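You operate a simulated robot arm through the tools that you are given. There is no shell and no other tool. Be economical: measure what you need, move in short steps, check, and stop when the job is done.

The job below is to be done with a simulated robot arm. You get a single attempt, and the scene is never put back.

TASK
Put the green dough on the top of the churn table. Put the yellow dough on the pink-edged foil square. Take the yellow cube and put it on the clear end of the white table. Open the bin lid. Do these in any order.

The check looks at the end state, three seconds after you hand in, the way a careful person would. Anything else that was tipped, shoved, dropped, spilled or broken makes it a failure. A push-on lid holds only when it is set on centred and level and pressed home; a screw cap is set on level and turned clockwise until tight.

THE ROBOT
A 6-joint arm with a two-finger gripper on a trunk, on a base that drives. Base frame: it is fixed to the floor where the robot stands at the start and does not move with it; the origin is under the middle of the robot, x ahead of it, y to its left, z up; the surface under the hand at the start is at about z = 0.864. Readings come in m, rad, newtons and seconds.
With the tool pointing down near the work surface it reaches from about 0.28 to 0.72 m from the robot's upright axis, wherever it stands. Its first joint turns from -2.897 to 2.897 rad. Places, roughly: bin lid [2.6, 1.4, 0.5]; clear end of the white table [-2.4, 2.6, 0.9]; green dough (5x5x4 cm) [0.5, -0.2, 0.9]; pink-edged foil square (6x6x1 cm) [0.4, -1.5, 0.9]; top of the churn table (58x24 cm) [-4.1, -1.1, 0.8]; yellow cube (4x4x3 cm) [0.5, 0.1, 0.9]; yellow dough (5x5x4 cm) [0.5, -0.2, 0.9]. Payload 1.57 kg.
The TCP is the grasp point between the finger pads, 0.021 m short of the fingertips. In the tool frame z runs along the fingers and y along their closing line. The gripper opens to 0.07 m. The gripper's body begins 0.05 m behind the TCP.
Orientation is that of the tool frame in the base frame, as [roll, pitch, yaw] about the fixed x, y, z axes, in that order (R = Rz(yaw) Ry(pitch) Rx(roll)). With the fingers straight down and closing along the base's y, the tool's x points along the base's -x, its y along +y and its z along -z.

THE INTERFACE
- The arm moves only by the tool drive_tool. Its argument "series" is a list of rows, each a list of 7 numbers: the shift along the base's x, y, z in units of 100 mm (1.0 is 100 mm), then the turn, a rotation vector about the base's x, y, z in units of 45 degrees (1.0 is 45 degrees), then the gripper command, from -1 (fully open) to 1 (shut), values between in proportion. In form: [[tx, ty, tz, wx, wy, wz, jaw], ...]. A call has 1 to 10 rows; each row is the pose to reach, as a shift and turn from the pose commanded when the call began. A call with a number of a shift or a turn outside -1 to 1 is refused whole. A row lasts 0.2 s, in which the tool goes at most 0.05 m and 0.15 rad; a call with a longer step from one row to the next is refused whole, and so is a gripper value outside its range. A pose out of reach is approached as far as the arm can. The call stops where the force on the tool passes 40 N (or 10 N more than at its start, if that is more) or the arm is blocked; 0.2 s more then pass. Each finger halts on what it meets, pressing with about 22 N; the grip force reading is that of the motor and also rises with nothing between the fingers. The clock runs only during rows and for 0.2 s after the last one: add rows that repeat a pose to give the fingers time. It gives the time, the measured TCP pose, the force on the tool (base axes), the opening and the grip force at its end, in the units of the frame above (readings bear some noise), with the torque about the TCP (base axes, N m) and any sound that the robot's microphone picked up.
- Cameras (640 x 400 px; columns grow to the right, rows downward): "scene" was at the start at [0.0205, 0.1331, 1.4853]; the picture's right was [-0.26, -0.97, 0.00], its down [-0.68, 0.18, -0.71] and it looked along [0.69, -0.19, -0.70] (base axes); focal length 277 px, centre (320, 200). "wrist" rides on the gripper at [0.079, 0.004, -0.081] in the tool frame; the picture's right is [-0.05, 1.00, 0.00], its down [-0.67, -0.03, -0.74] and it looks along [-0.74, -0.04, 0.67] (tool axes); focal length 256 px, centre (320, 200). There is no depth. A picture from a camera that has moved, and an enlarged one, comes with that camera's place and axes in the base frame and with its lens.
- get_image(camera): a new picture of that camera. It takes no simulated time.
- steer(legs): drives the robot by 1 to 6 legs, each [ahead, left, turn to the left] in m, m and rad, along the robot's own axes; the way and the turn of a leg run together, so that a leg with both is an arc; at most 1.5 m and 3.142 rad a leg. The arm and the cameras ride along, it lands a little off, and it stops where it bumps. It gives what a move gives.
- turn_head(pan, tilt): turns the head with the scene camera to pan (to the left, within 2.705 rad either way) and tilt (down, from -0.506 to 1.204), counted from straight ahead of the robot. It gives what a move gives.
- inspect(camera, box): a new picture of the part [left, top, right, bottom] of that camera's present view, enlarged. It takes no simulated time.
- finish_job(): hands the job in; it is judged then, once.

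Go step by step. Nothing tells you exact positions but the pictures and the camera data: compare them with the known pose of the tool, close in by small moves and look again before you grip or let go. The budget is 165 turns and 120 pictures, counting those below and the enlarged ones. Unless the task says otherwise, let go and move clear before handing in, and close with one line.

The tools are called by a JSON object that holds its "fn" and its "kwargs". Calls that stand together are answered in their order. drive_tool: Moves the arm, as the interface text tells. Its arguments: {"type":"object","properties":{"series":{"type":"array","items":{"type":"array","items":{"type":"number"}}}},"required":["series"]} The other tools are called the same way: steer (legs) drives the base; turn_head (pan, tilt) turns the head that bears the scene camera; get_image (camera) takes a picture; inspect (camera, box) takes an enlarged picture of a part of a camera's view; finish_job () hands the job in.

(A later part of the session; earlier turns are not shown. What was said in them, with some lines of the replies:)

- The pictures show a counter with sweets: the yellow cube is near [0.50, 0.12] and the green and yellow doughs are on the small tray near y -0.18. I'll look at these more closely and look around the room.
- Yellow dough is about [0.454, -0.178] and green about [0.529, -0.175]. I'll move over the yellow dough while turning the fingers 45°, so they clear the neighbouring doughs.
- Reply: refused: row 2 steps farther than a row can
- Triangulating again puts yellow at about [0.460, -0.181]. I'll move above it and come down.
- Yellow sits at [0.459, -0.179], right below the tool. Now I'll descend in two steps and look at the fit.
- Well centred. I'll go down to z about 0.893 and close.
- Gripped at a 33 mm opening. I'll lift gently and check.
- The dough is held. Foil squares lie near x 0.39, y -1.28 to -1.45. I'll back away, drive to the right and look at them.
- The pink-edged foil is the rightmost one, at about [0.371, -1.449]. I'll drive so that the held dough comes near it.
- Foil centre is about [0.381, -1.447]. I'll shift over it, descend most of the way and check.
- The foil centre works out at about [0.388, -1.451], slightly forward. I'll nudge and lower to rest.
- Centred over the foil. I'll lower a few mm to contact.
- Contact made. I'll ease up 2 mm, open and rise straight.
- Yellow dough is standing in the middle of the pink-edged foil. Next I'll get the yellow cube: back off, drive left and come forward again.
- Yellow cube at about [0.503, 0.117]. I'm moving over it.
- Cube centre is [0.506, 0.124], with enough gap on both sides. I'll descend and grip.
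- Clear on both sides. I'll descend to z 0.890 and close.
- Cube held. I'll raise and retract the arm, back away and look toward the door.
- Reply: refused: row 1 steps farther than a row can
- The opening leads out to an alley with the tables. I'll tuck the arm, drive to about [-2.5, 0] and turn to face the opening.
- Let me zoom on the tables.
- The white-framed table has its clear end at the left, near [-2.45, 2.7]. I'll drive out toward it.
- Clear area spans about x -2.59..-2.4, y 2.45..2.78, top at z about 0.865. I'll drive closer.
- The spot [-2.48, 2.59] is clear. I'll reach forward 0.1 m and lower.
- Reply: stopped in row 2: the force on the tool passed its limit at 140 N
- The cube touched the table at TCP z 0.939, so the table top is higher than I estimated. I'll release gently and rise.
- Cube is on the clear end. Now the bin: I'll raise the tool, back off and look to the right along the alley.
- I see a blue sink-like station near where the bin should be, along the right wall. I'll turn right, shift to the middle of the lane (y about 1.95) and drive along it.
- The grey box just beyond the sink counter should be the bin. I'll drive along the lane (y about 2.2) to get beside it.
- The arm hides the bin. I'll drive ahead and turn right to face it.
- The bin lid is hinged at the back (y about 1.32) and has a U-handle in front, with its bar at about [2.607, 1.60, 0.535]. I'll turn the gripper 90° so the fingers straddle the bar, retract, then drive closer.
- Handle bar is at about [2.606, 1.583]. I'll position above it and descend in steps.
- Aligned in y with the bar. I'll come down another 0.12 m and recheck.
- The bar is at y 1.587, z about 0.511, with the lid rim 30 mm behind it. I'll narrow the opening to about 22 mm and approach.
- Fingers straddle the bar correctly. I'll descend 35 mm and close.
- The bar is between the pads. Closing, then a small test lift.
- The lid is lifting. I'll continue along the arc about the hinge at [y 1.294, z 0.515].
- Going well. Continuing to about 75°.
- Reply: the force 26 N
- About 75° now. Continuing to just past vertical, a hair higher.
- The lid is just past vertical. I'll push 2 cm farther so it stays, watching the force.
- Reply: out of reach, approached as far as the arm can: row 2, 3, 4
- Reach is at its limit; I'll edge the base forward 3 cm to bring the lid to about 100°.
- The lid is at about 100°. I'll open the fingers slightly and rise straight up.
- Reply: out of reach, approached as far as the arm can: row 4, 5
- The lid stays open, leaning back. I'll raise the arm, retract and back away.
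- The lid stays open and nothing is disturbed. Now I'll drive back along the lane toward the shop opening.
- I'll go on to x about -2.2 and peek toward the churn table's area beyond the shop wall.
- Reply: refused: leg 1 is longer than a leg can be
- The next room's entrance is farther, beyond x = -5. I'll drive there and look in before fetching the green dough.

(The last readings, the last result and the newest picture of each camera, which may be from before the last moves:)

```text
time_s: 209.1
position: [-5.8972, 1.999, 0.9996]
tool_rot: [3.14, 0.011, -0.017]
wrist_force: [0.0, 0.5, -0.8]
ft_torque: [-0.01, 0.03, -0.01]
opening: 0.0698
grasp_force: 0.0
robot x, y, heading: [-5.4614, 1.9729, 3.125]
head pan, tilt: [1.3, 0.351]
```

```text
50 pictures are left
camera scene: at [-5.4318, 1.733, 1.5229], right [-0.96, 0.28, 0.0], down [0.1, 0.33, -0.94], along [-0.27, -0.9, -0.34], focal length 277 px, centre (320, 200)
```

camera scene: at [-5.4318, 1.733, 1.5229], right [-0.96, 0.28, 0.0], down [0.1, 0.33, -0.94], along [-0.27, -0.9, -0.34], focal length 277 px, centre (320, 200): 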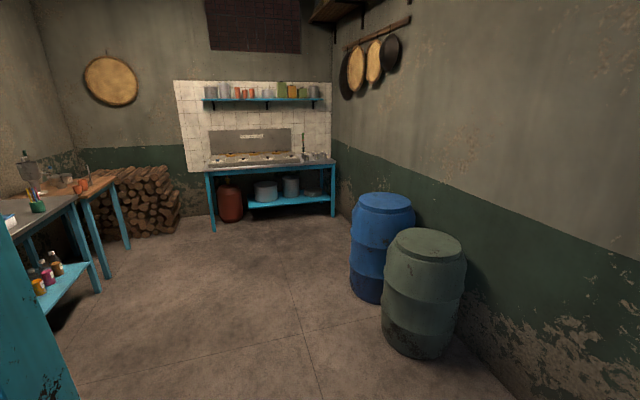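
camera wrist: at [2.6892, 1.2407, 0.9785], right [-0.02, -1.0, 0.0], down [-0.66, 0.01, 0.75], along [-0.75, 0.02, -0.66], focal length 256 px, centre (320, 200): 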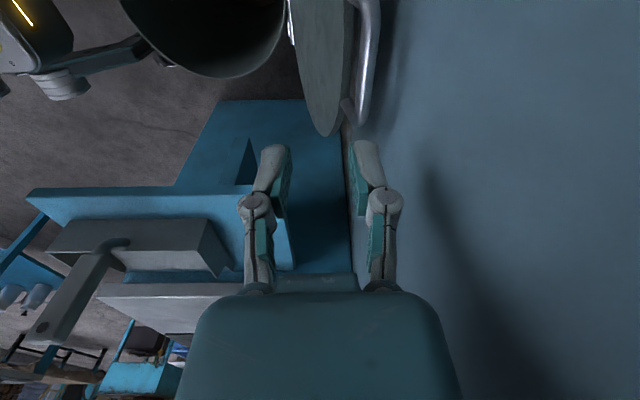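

{"fn": "turn_head", "kwargs": {"pan": 2.0, "tilt": 0.4}}

{"fn": "get_image", "kwargs": {"camera": "scene"}}

```text
time_s: 210.2
position: [-5.8966, 1.9993, 0.9998]
tool_rot: [-3.141, 0.011, -0.017]
wrist_force: [-0.2, -0.8, -0.1]
ft_torque: [-0.03, -0.01, -0.02]
opening: 0.0698
grasp_force: 0.0
robot x, y, heading: [-5.4619, 1.9765, 3.126]
head pan, tilt: [2.0, 0.4]
```

```text
49 pictures are left
camera scene: at [-5.3682, 1.7373, 1.5184], right [-0.92, -0.4, 0.0], down [-0.15, 0.36, -0.92], along [0.37, -0.84, -0.39], focal length 277 px, centre (320, 200)
```

scene: 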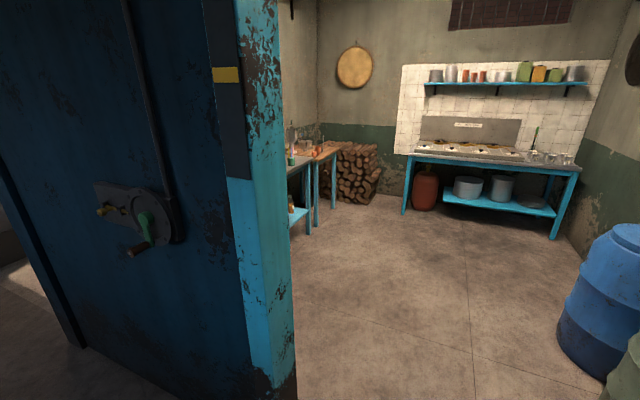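

The wooden table along the left wall of this room matches the churn table's place. Now back to the shop for the green dough.

{"fn": "steer", "kwargs": {"legs": [[-1.45, 0, 0], [-1.45, 0.05, 0], [0, 1.0, 0], [0, 0.9, 0], [0, 0, -3.12]]}}

{"fn": "turn_head", "kwargs": {"pan": -0.1, "tilt": 0.45}}

{"fn": "get_image", "kwargs": {"camera": "scene"}}

```text
time_s: 240.7
position: [-2.101, 0.0296, 1.0005]
tool_rot: [-3.14, 0.008, -3.06]
wrist_force: [0.1, -0.4, -0.1]
ft_torque: [-0.01, 0.01, -0.01]
opening: 0.0702
grasp_force: 0.1
robot x, y, heading: [-2.5341, 0.0036, 0.083]
head pan, tilt: [2.0, 0.4]
```

```text
time_s: 242.7
position: [-2.1007, 0.0283, 1.0003]
tool_rot: [-3.14, 0.011, -3.059]
wrist_force: [1.0, 0.3, 0.6]
ft_torque: [0.01, 0.01, 0.05]
opening: 0.0699
grasp_force: 0.0
robot x, y, heading: [-2.5358, 0.007, 0.082]
head pan, tilt: [-0.099, 0.45]
```

```text
48 pictures are left
camera scene: at [-2.5151, 0.1543, 1.5137], right [-0.02, -1.0, 0.0], down [-0.44, 0.01, -0.9], along [0.9, -0.02, -0.44], focal length 277 px, centre (320, 200)
```

scene: 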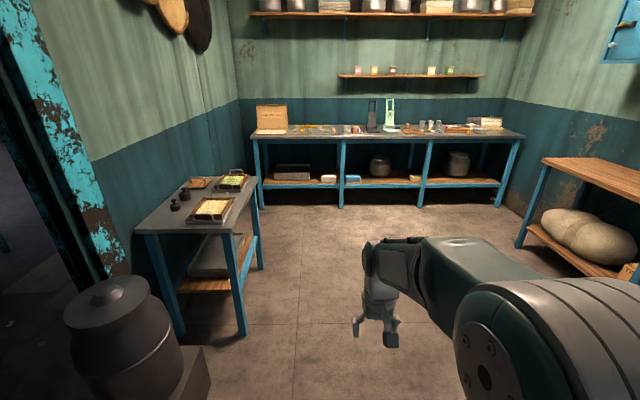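

Clear floor. I'll drive up to the counter again and turn the gripper 45° over the green dough.

{"fn": "steer", "kwargs": {"legs": [[0, -0.05, -0.08], [1.3, 0, 0], [1.15, 0, 0]]}}

{"fn": "get_image", "kwargs": {"camera": "wrist"}}

```text
time_s: 255.2
position: [0.3502, -0.0459, 0.9988]
tool_rot: [-3.141, 0.012, -3.141]
wrist_force: [0.2, -0.6, 0.2]
ft_torque: [-0.02, 0.01, -0.04]
opening: 0.0699
grasp_force: 0.1
robot x, y, heading: [-0.0829, -0.0309, 0.005]
head pan, tilt: [-0.099, 0.45]
```

```text
47 pictures are left
camera wrist: at [0.2714, -0.0411, 1.0799], right [0.05, 1.0, 0.0], down [0.66, -0.03, 0.75], along [0.75, -0.04, -0.66], focal length 256 px, centre (320, 200)
```

wrist: 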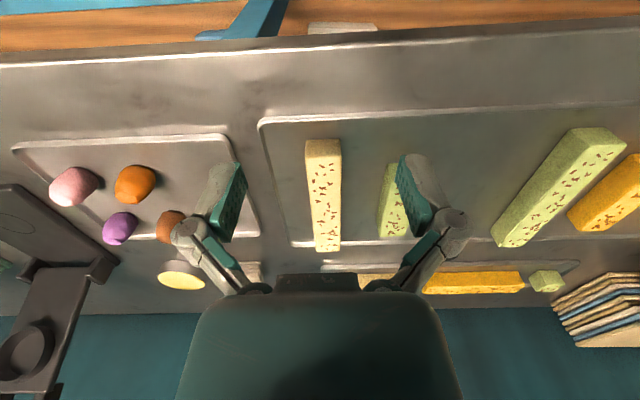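

{"fn": "drive_tool", "kwargs": {"series": [[0.2, -0.2, 0.2, 0, 0, -0.17, -0.7], [0.4, -0.4, 0.4, 0, 0, -0.34, -0.7], [0.6, -0.6, 0.4, 0, 0, -0.51, -0.7], [0.8, -0.8, 0.4, 0, 0, -0.68, -0.7], [1, -1, 0.4, 0, 0, -0.85, -0.7], [1, -1, 0.4, 0, 0, -1, -0.7]]}}

{"fn": "drive_tool", "kwargs": {"series": [[0.4, -0.2, 0, 0, 0, 0, -0.7], [0.8, -0.3, -0.2, 0, 0, 0, -0.7], [0.85, -0.3, -0.4, 0, 0, 0, -0.7], [0.85, -0.3, -0.4, 0, 0, 0, -0.7]]}}

{"fn": "get_image", "kwargs": {"camera": "wrist"}}

```text
time_s: 256.6
position: [0.451, -0.1452, 1.0377]
tool_rot: [3.141, 0.009, 2.356]
wrist_force: [-0.4, 0.7, -0.6]
ft_torque: [0.02, 0.02, -0.01]
opening: 0.0596
grasp_force: 0.0
robot x, y, heading: [-0.0864, -0.0351, 0.001]
head pan, tilt: [-0.099, 0.45]
```

```text
time_s: 257.6
position: [0.533, -0.1736, 0.9963]
tool_rot: [3.141, 0.01, 2.358]
wrist_force: [-0.4, -0.3, 0.4]
ft_torque: [0.0, -0.02, 0.02]
opening: 0.0593
grasp_force: 0.0
robot x, y, heading: [-0.0886, -0.0329, 0.01]
head pan, tilt: [-0.099, 0.45]
```

```text
46 pictures are left
camera wrist: at [0.4807, -0.1142, 1.0771], right [0.74, 0.67, 0.0], down [0.44, -0.49, 0.75], along [0.5, -0.56, -0.66], focal length 256 px, centre (320, 200)
```

wrist: 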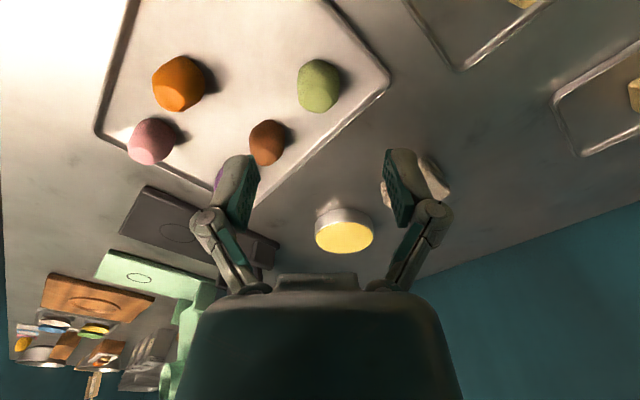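

Green dough is at [0.538, -0.181]. I'll centre, descend, and check once.

{"fn": "drive_tool", "kwargs": {"series": [[0.05, -0.07, -0.2, 0, 0, 0, -0.7], [0.05, -0.07, -0.5, 0, 0, 0, -0.7], [0.05, -0.07, -0.55, 0, 0, 0, -0.7]]}}

{"fn": "get_image", "kwargs": {"camera": "wrist"}}

```text
time_s: 258.4
position: [0.5382, -0.1844, 0.9437]
tool_rot: [-3.141, 0.011, 2.359]
wrist_force: [-0.4, -0.3, -0.9]
ft_torque: [0.0, 0.04, -0.01]
opening: 0.0594
grasp_force: 0.1
robot x, y, heading: [-0.0845, -0.0335, 0.002]
head pan, tilt: [-0.099, 0.45]
```

```text
45 pictures are left
camera wrist: at [0.486, -0.1235, 1.0241], right [0.74, 0.67, 0.0], down [0.44, -0.49, 0.75], along [0.5, -0.56, -0.66], focal length 256 px, centre (320, 200)
```

wrist: 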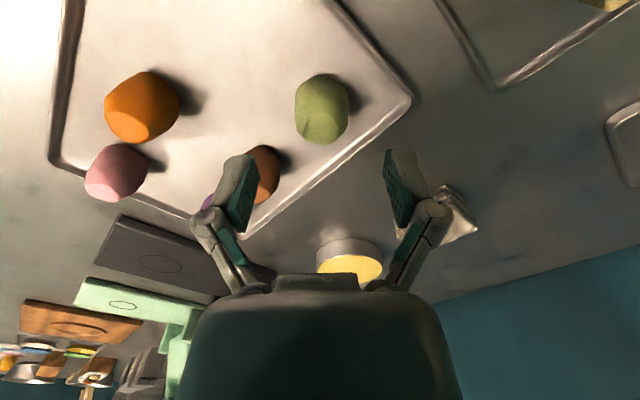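

Centred. Descend to z about 0.893 and close.

{"fn": "drive_tool", "kwargs": {"series": [[0, 0.03, -0.3, 0, 0, 0, -0.7], [0, 0.03, -0.5, 0, 0, 0, -0.7], [0, 0.03, -0.5, 0, 0, 0, 1], [0, 0.03, -0.5, 0, 0, 0, 1], [0, 0.03, -0.5, 0, 0, 0, 1]]}}

{"fn": "drive_tool", "kwargs": {"series": [[0, 0, 0.1, 0, 0, 0, 1], [0, 0, 0.4, 0, 0, 0, 1], [0, 0, 0.8, 0, 0, 0, 1], [0, 0, 1, 0, 0, 0, 1]]}}

{"fn": "get_image", "kwargs": {"camera": "wrist"}}

```text
time_s: 259.6
position: [0.5399, -0.1808, 0.8938]
tool_rot: [3.141, 0.011, 2.356]
wrist_force: [-0.3, -0.1, -0.2]
ft_torque: [0.05, 0.02, -0.01]
opening: 0.0333
grasp_force: 21.6
robot x, y, heading: [-0.0832, -0.032, 0.004]
head pan, tilt: [-0.099, 0.45]
```

```text
time_s: 260.6
position: [0.5398, -0.1794, 0.9926]
tool_rot: [3.142, 0.01, 2.36]
wrist_force: [0.5, 0.2, -0.1]
ft_torque: [0.02, 0.03, 0.01]
opening: 0.0332
grasp_force: 22.2
robot x, y, heading: [-0.0866, -0.0339, 0.003]
head pan, tilt: [-0.099, 0.45]
```

```text
44 pictures are left
camera wrist: at [0.487, -0.1194, 1.0729], right [0.74, 0.67, 0.0], down [0.44, -0.49, 0.75], along [0.5, -0.56, -0.66], focal length 256 px, centre (320, 200)
```

wrist: 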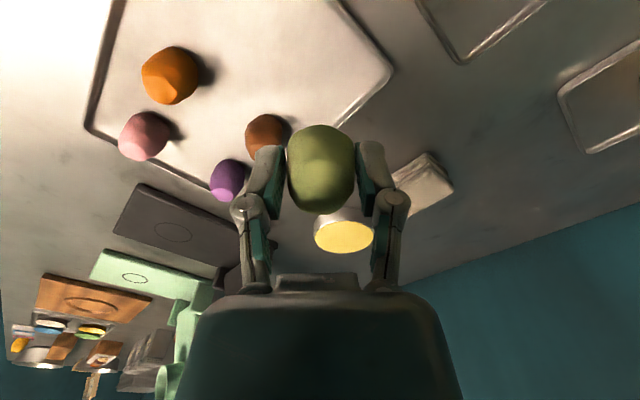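

Green dough held. I'll retract and raise, then drive back out toward the other room, keeping the robot facing +x since the churn table is along that room's +x wall.

{"fn": "drive_tool", "kwargs": {"series": [[-0.3, 0.2, 0.2, 0, 0, 0, 1], [-0.6, 0.4, 0.4, 0, 0, 0, 1], [-0.9, 0.6, 0.5, 0, 0, 0, 1], [-1, 0.8, 0.8, 0, 0, 0, 1], [-1, 1, 1, 0, 0, 0, 1]]}}

{"fn": "steer", "kwargs": {"legs": [[-1.25, 0, 0], [-1.2, 0, 0]]}}

{"fn": "drive_tool", "kwargs": {"series": [[-0.3, 0.2, 0, 0, 0, 0, 1], [-0.6, 0.4, 0, 0, 0, 0, 1], [-0.9, 0.6, 0, 0, 0, 0, 1]]}}

```text
time_s: 261.8
position: [0.4421, -0.0773, 1.0966]
tool_rot: [-3.138, 0.011, 2.359]
wrist_force: [0.5, 0.1, 0.9]
ft_torque: [0.02, 0.05, 0.01]
opening: 0.0331
grasp_force: 21.7
robot x, y, heading: [-0.0858, -0.0327, 0.006]
head pan, tilt: [-0.099, 0.45]
```

```text
time_s: 274.0
position: [-2.0517, -0.0813, 1.0969]
tool_rot: [3.142, 0.012, 2.359]
wrist_force: [-0.5, -0.7, 0.7]
ft_torque: [-0.01, 0.0, 0.01]
opening: 0.0328
grasp_force: 22.6
robot x, y, heading: [-2.5795, -0.0375, 0.006]
head pan, tilt: [-0.099, 0.45]
```

```text
time_s: 274.8
position: [-2.1404, -0.0198, 1.0994]
tool_rot: [-3.139, 0.011, 2.36]
wrist_force: [-0.2, -0.5, -1.0]
ft_torque: [0.01, -0.01, 0.01]
opening: 0.033
grasp_force: 21.8
robot x, y, heading: [-2.578, -0.0408, 0.004]
head pan, tilt: [-0.099, 0.45]
```

{"fn": "steer", "kwargs": {"legs": [[-0.12, 0, 0], [0, 1.0, 0], [0, 1.0, 0], [-1.45, 0, 0], [-1.45, 0, 0]]}}

{"fn": "turn_head", "kwargs": {"pan": -1.2, "tilt": 0.45}}

{"fn": "get_image", "kwargs": {"camera": "scene"}}

```text
time_s: 299.5
position: [-5.2061, 2.1006, 1.0988]
tool_rot: [3.141, 0.012, 2.291]
wrist_force: [-0.5, 0.7, 0.2]
ft_torque: [0.03, 0.0, 0.0]
opening: 0.0325
grasp_force: 22.4
robot x, y, heading: [-5.6433, 2.1133, -0.063]
head pan, tilt: [-0.099, 0.45]
```

```text
time_s: 300.8
position: [-5.2056, 2.1004, 1.0996]
tool_rot: [-3.141, 0.013, 2.292]
wrist_force: [-0.5, 0.0, -0.5]
ft_torque: [0.01, 0.01, 0.01]
opening: 0.0323
grasp_force: 22.5
robot x, y, heading: [-5.6455, 2.1126, -0.068]
head pan, tilt: [-1.201, 0.45]
```

```text
43 pictures are left
camera scene: at [-5.6655, 2.184, 1.5138], right [-0.95, -0.3, 0.0], down [-0.13, 0.41, -0.9], along [0.27, -0.86, -0.43], focal length 277 px, centre (320, 200)
```

scene: 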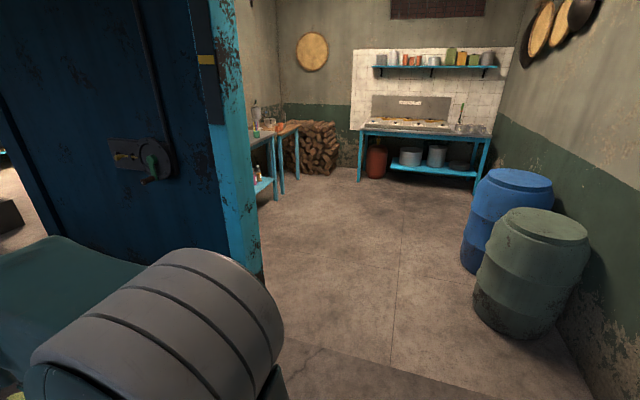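

The doorway spans x -6.27..-4.77. I'll straighten and strafe into the room.

{"fn": "steer", "kwargs": {"legs": [[0, 0, 0.066], [0, -1.4, 0], [0, -1.4, 0]]}}

{"fn": "turn_head", "kwargs": {"pan": 0.0, "tilt": 0.45}}

{"fn": "get_image", "kwargs": {"camera": "scene"}}

```text
time_s: 314.8
position: [-5.238, -0.6599, 1.0985]
tool_rot: [-3.141, 0.013, 2.361]
wrist_force: [0.9, 0.1, -0.3]
ft_torque: [-0.01, 0.05, -0.02]
opening: 0.0325
grasp_force: 22.0
robot x, y, heading: [-5.6781, -0.6802, 0.003]
head pan, tilt: [-1.201, 0.45]
```

```text
time_s: 316.2
position: [-5.2367, -0.6603, 1.0984]
tool_rot: [-3.141, 0.012, 2.362]
wrist_force: [-0.6, -0.2, 0.1]
ft_torque: [0.01, -0.02, 0.0]
opening: 0.0327
grasp_force: 22.1
robot x, y, heading: [-5.6772, -0.679, 0.007]
head pan, tilt: [0.0, 0.45]
```

```text
42 pictures are left
camera scene: at [-5.6442, -0.5239, 1.5137], right [0.0, -1.0, 0.0], down [-0.44, 0.0, -0.9], along [0.9, 0.0, -0.44], focal length 277 px, centre (320, 200)
```

scene: 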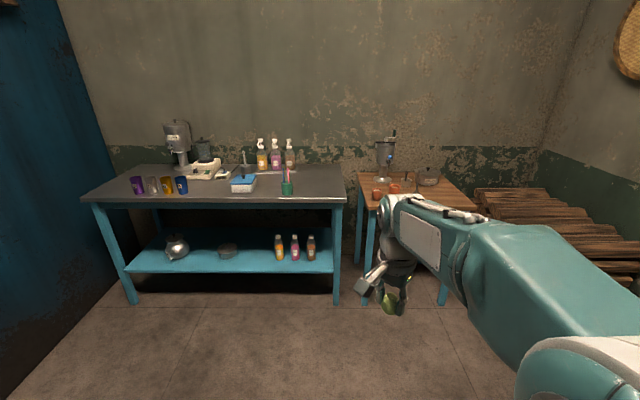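

{"fn": "inspect", "kwargs": {"camera": "scene", "box": [330, 110, 510, 220]}}

```text
3.56 times, centred on (420, 165) of scene
camera zoom: at [-5.6442, -0.5239, 1.5137], right [0.0, -1.0, 0.0], down [-0.44, 0.0, -0.9], along [0.9, 0.0, -0.44], focal length 986 px, centre (-36, 324)
```

zoom: 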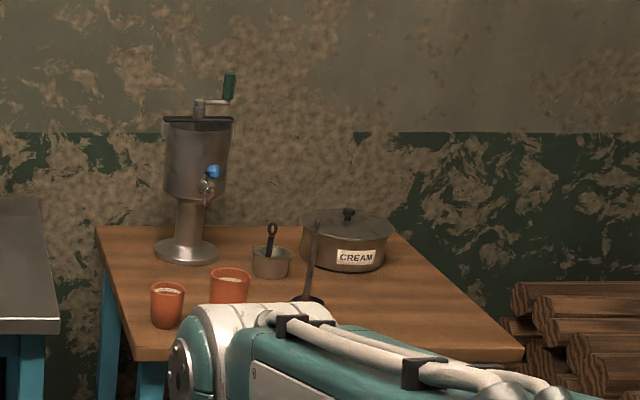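

The churn table's top spans y -0.79..-1.38 with its front edge at x about -4.30, and the front-right part is clear. I'll drive to put the tool near [-4.29, -1.24].

{"fn": "steer", "kwargs": {"legs": [[0, -0.57, 0], [0.93, 0, 0]]}}

{"fn": "turn_head", "kwargs": {"pan": 0.0, "tilt": 0.8}}

{"fn": "get_image", "kwargs": {"camera": "scene"}}

{"fn": "get_image", "kwargs": {"camera": "wrist"}}

```text
time_s: 323.8
position: [-4.3336, -1.2123, 1.0997]
tool_rot: [-3.14, 0.013, 2.372]
wrist_force: [0.2, -0.3, -0.5]
ft_torque: [-0.03, 0.0, 0.0]
opening: 0.0324
grasp_force: 22.3
robot x, y, heading: [-4.7752, -1.238, 0.015]
head pan, tilt: [0.0, 0.45]
```

```text
time_s: 324.6
position: [-4.3356, -1.2125, 1.0993]
tool_rot: [-3.141, 0.013, 2.371]
wrist_force: [0.1, 0.4, -0.8]
ft_torque: [0.03, 0.02, 0.02]
opening: 0.0325
grasp_force: 21.8
robot x, y, heading: [-4.7738, -1.2332, 0.017]
head pan, tilt: [0.0, 0.799]
```

```text
40 pictures are left
camera scene: at [-4.7538, -1.0802, 1.4833], right [0.02, -1.0, 0.0], down [-0.72, -0.01, -0.7], along [0.7, 0.01, -0.72], focal length 277 px, centre (320, 200)
```

scene: 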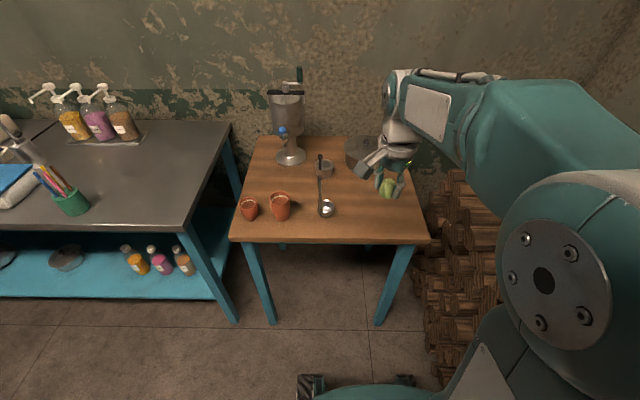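

```text
39 pictures are left
camera wrist: at [-4.3887, -1.1535, 1.1793], right [0.73, 0.68, 0.0], down [0.45, -0.48, 0.75], along [0.51, -0.55, -0.66], focal length 256 px, centre (320, 200)
```

wrist: 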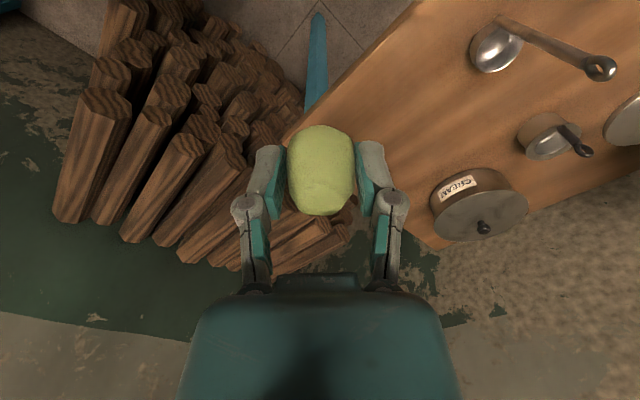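

Clear spot [-4.13, -1.25], between the ladle and the right edge. I'll move over it and lower.

{"fn": "drive_tool", "kwargs": {"series": [[0.4, -0.1, 0, 0, 0, 0, 1], [0.8, -0.2, 0, 0, 0, 0, 1], [1, -0.2, 0, 0, 0, 0, 1]]}}

{"fn": "drive_tool", "kwargs": {"series": [[0.4, -0.1, -0.2, 0, 0, 0, 1], [0.8, -0.17, -0.4, 0, 0, 0, 1], [1, -0.17, -0.8, 0, 0, 0, 1], [1, -0.17, -1, 0, 0, 0, 1]]}}

{"fn": "drive_tool", "kwargs": {"series": [[0, 0, -0.4, 0, 0, 0, 1], [0, 0, -0.7, 0, 0, 0, 1], [0, 0, -0.9, 0, 0, 0, 1]]}}

{"fn": "get_image", "kwargs": {"camera": "wrist"}}

{"fn": "inspect", "kwargs": {"camera": "scene", "box": [220, 110, 440, 250]}}

```text
time_s: 325.4
position: [-4.2339, -1.2348, 1.1008]
tool_rot: [-3.141, 0.012, 2.371]
wrist_force: [-0.7, 1.0, -0.7]
ft_torque: [-0.01, 0.0, 0.02]
opening: 0.0326
grasp_force: 22.1
robot x, y, heading: [-4.7736, -1.235, 0.018]
head pan, tilt: [0.0, 0.799]
```

```text
time_s: 326.4
position: [-4.1332, -1.2494, 0.9953]
tool_rot: [3.141, 0.013, 2.372]
wrist_force: [0.6, 0.3, -0.4]
ft_torque: [0.0, -0.02, 0.01]
opening: 0.0326
grasp_force: 21.7
robot x, y, heading: [-4.7721, -1.2321, 0.014]
head pan, tilt: [0.0, 0.799]
```

```text
time_s: 327.2
position: [-4.1365, -1.2484, 0.9061]
tool_rot: [3.141, 0.013, 2.372]
wrist_force: [-0.5, 0.0, 0.2]
ft_torque: [-0.01, -0.01, 0.01]
opening: 0.0326
grasp_force: 22.1
robot x, y, heading: [-4.7758, -1.2332, 0.017]
head pan, tilt: [0.0, 0.799]
```

```text
38 pictures are left
camera wrist: at [-4.1903, -1.1888, 0.9865], right [0.73, 0.68, 0.0], down [0.45, -0.48, 0.75], along [0.51, -0.55, -0.66], focal length 256 px, centre (320, 200)
```

wrist: 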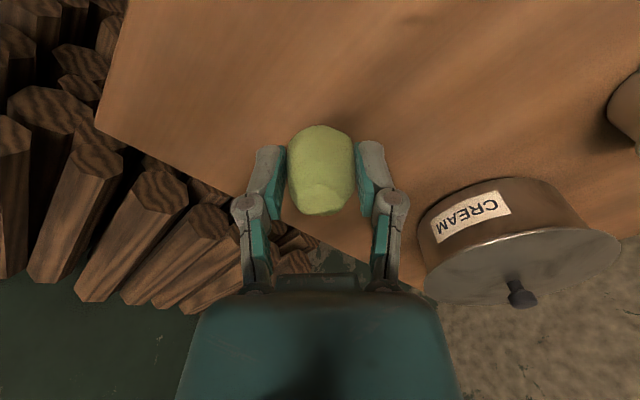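

```text
2.86 times, centred on (330, 180) of scene
camera zoom: at [-4.7527, -1.0804, 1.4833], right [0.02, -1.0, 0.0], down [-0.72, -0.01, -0.7], along [0.7, 0.01, -0.72], focal length 793 px, centre (291, 257)
```

zoom: 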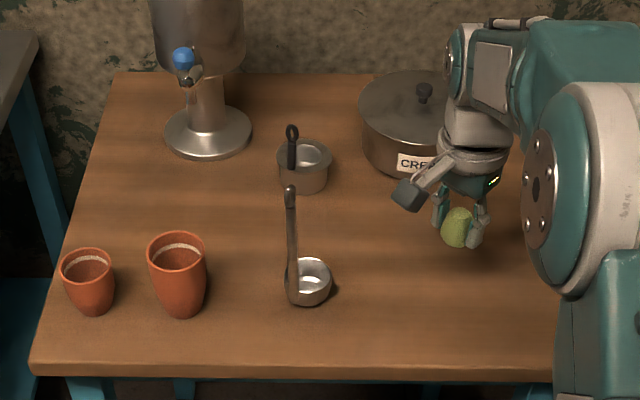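

Well clear of everything. I'll creep down until it touches.

{"fn": "drive_tool", "kwargs": {"series": [[0, 0, -0.1, 0, 0, 0, 1], [0, 0, -0.2, 0, 0, 0, 1], [0, 0, -0.3, 0, 0, 0, 1], [0, 0, -0.38, 0, 0, 0, 1], [0, 0, -0.46, 0, 0, 0, 1], [0, 0, -0.53, 0, 0, 0, 1]]}}

{"fn": "get_image", "kwargs": {"camera": "wrist"}}

```text
time_s: 328.6
position: [-4.1363, -1.2492, 0.8553]
tool_rot: [3.141, 0.012, 2.371]
wrist_force: [-0.3, 0.1, -0.8]
ft_torque: [-0.01, -0.01, 0.03]
opening: 0.0329
grasp_force: 22.0
robot x, y, heading: [-4.7719, -1.2361, 0.015]
head pan, tilt: [0.0, 0.799]
```

```text
36 pictures are left
camera wrist: at [-4.1897, -1.1904, 0.9359], right [0.73, 0.68, 0.0], down [0.45, -0.48, 0.75], along [0.51, -0.55, -0.66], focal length 256 px, centre (320, 200)
```

wrist: 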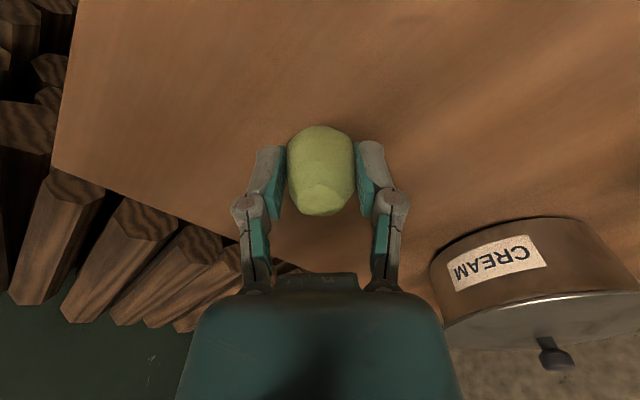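

{"fn": "drive_tool", "kwargs": {"series": [[0, 0, -0.06, 0, 0, 0, 1], [0, 0, -0.12, 0, 0, 0, 1], [0, 0, -0.18, 0, 0, 0, 1], [0, 0, -0.22, 0, 0, 0, 1], [0, 0, -0.26, 0, 0, 0, 1], [0, 0, -0.3, 0, 0, 0, 1]]}}

```text
time_s: 330.0
position: [-4.1358, -1.2499, 0.8288]
tool_rot: [3.139, 0.015, 2.373]
wrist_force: [-5.4, -0.4, 15.4]
ft_torque: [-0.02, 0.16, -0.04]
opening: 0.0327
grasp_force: 21.3
robot x, y, heading: [-4.7716, -1.2338, 0.015]
head pan, tilt: [0.0, 0.799]
```

Contact at z about 0.829. I'll ease up, open and rise.

{"fn": "drive_tool", "kwargs": {"series": [[0, 0, 0.03, 0, 0, 0, 0.6], [0, 0, 0.03, 0, 0, 0, 0], [0, 0, 0.03, 0, 0, 0, -0.6], [0, 0, 0.03, 0, 0, 0, -0.8], [0, 0, 0.3, 0, 0, 0, -0.8], [0, 0, 0.7, 0, 0, 0, -0.8], [0, 0, 1, 0, 0, 0, -0.8]]}}

{"fn": "get_image", "kwargs": {"camera": "wrist"}}

{"fn": "inspect", "kwargs": {"camera": "scene", "box": [220, 110, 440, 250]}}

```text
time_s: 331.6
position: [-4.1383, -1.2512, 0.9262]
tool_rot: [-3.14, 0.011, 2.371]
wrist_force: [0.6, -0.1, 0.1]
ft_torque: [-0.02, 0.01, -0.01]
opening: 0.0629
grasp_force: 0.1
robot x, y, heading: [-4.7731, -1.2379, 0.02]
head pan, tilt: [0.0, 0.799]
```

```text
35 pictures are left
camera wrist: at [-4.1923, -1.1919, 1.0053], right [0.73, 0.68, 0.0], down [0.45, -0.48, 0.75], along [0.51, -0.55, -0.66], focal length 256 px, centre (320, 200)
```

wrist: 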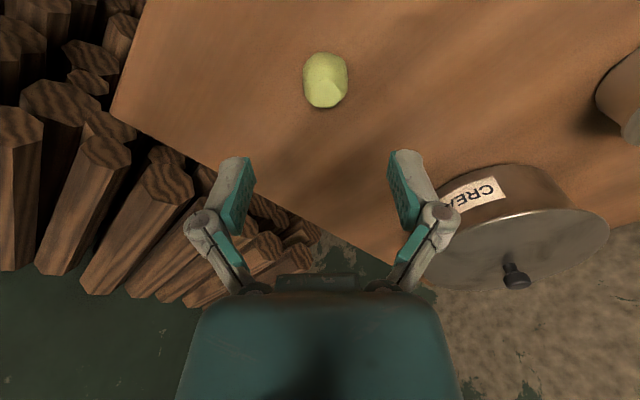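

```text
2.86 times, centred on (330, 180) of scene
camera zoom: at [-4.7527, -1.0803, 1.4833], right [0.02, -1.0, 0.0], down [-0.72, -0.01, -0.7], along [0.7, 0.01, -0.72], focal length 793 px, centre (291, 257)
```

zoom: 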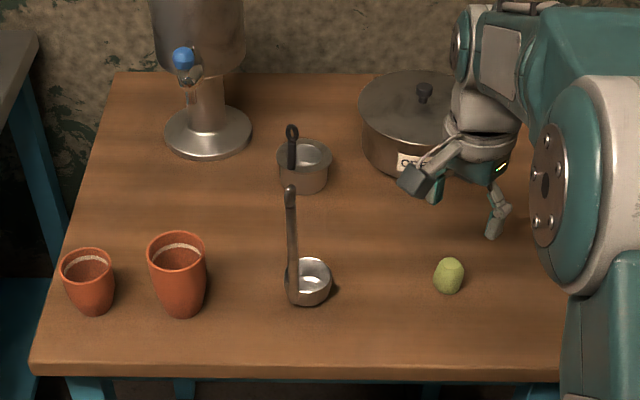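

The green dough is standing on the churn table. I'll raise the arm and back clear.

{"fn": "drive_tool", "kwargs": {"series": [[0, 0, 0.4, 0, 0, 0, -0.8], [0, 0, 0.8, 0, 0, 0, -0.8], [-0.4, 0, 1, 0, 0, 0, -0.8]]}}

{"fn": "steer", "kwargs": {"legs": [[-0.5, 0, 0]]}}

{"fn": "get_image", "kwargs": {"camera": "scene"}}

```text
time_s: 332.4
position: [-4.1769, -1.2519, 1.0223]
tool_rot: [-3.14, 0.01, 2.373]
wrist_force: [1.1, 0.4, -0.5]
ft_torque: [0.01, 0.03, -0.01]
opening: 0.0628
grasp_force: 0.1
robot x, y, heading: [-4.7742, -1.2368, 0.014]
head pan, tilt: [0.0, 0.799]
```

```text
time_s: 335.4
position: [-4.6784, -1.2551, 1.0243]
tool_rot: [3.141, 0.013, 2.382]
wrist_force: [0.1, -0.3, -0.9]
ft_torque: [0.0, -0.06, -0.01]
opening: 0.0629
grasp_force: 0.1
robot x, y, heading: [-5.2769, -1.247, 0.03]
head pan, tilt: [0.0, 0.799]
```

```text
33 pictures are left
camera scene: at [-5.2575, -1.0905, 1.4833], right [0.03, -1.0, 0.0], down [-0.72, -0.02, -0.7], along [0.7, 0.02, -0.72], focal length 277 px, centre (320, 200)
```

scene: 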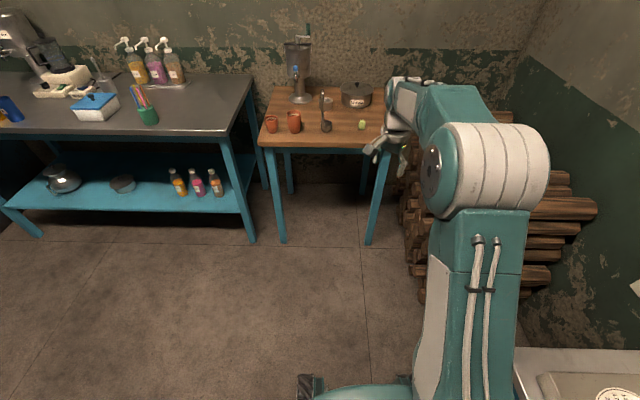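

All four parts are in place, and the arm is clear with the gripper empty. Handing in.

{"fn": "finish_job", "kwargs": {}}

```text
The job is handed in.
```

The job is handed in: the green dough is on the churn table, the yellow dough is on the pink-edged foil, the yellow cube is on the clear end of the white table, and the bin lid is open.
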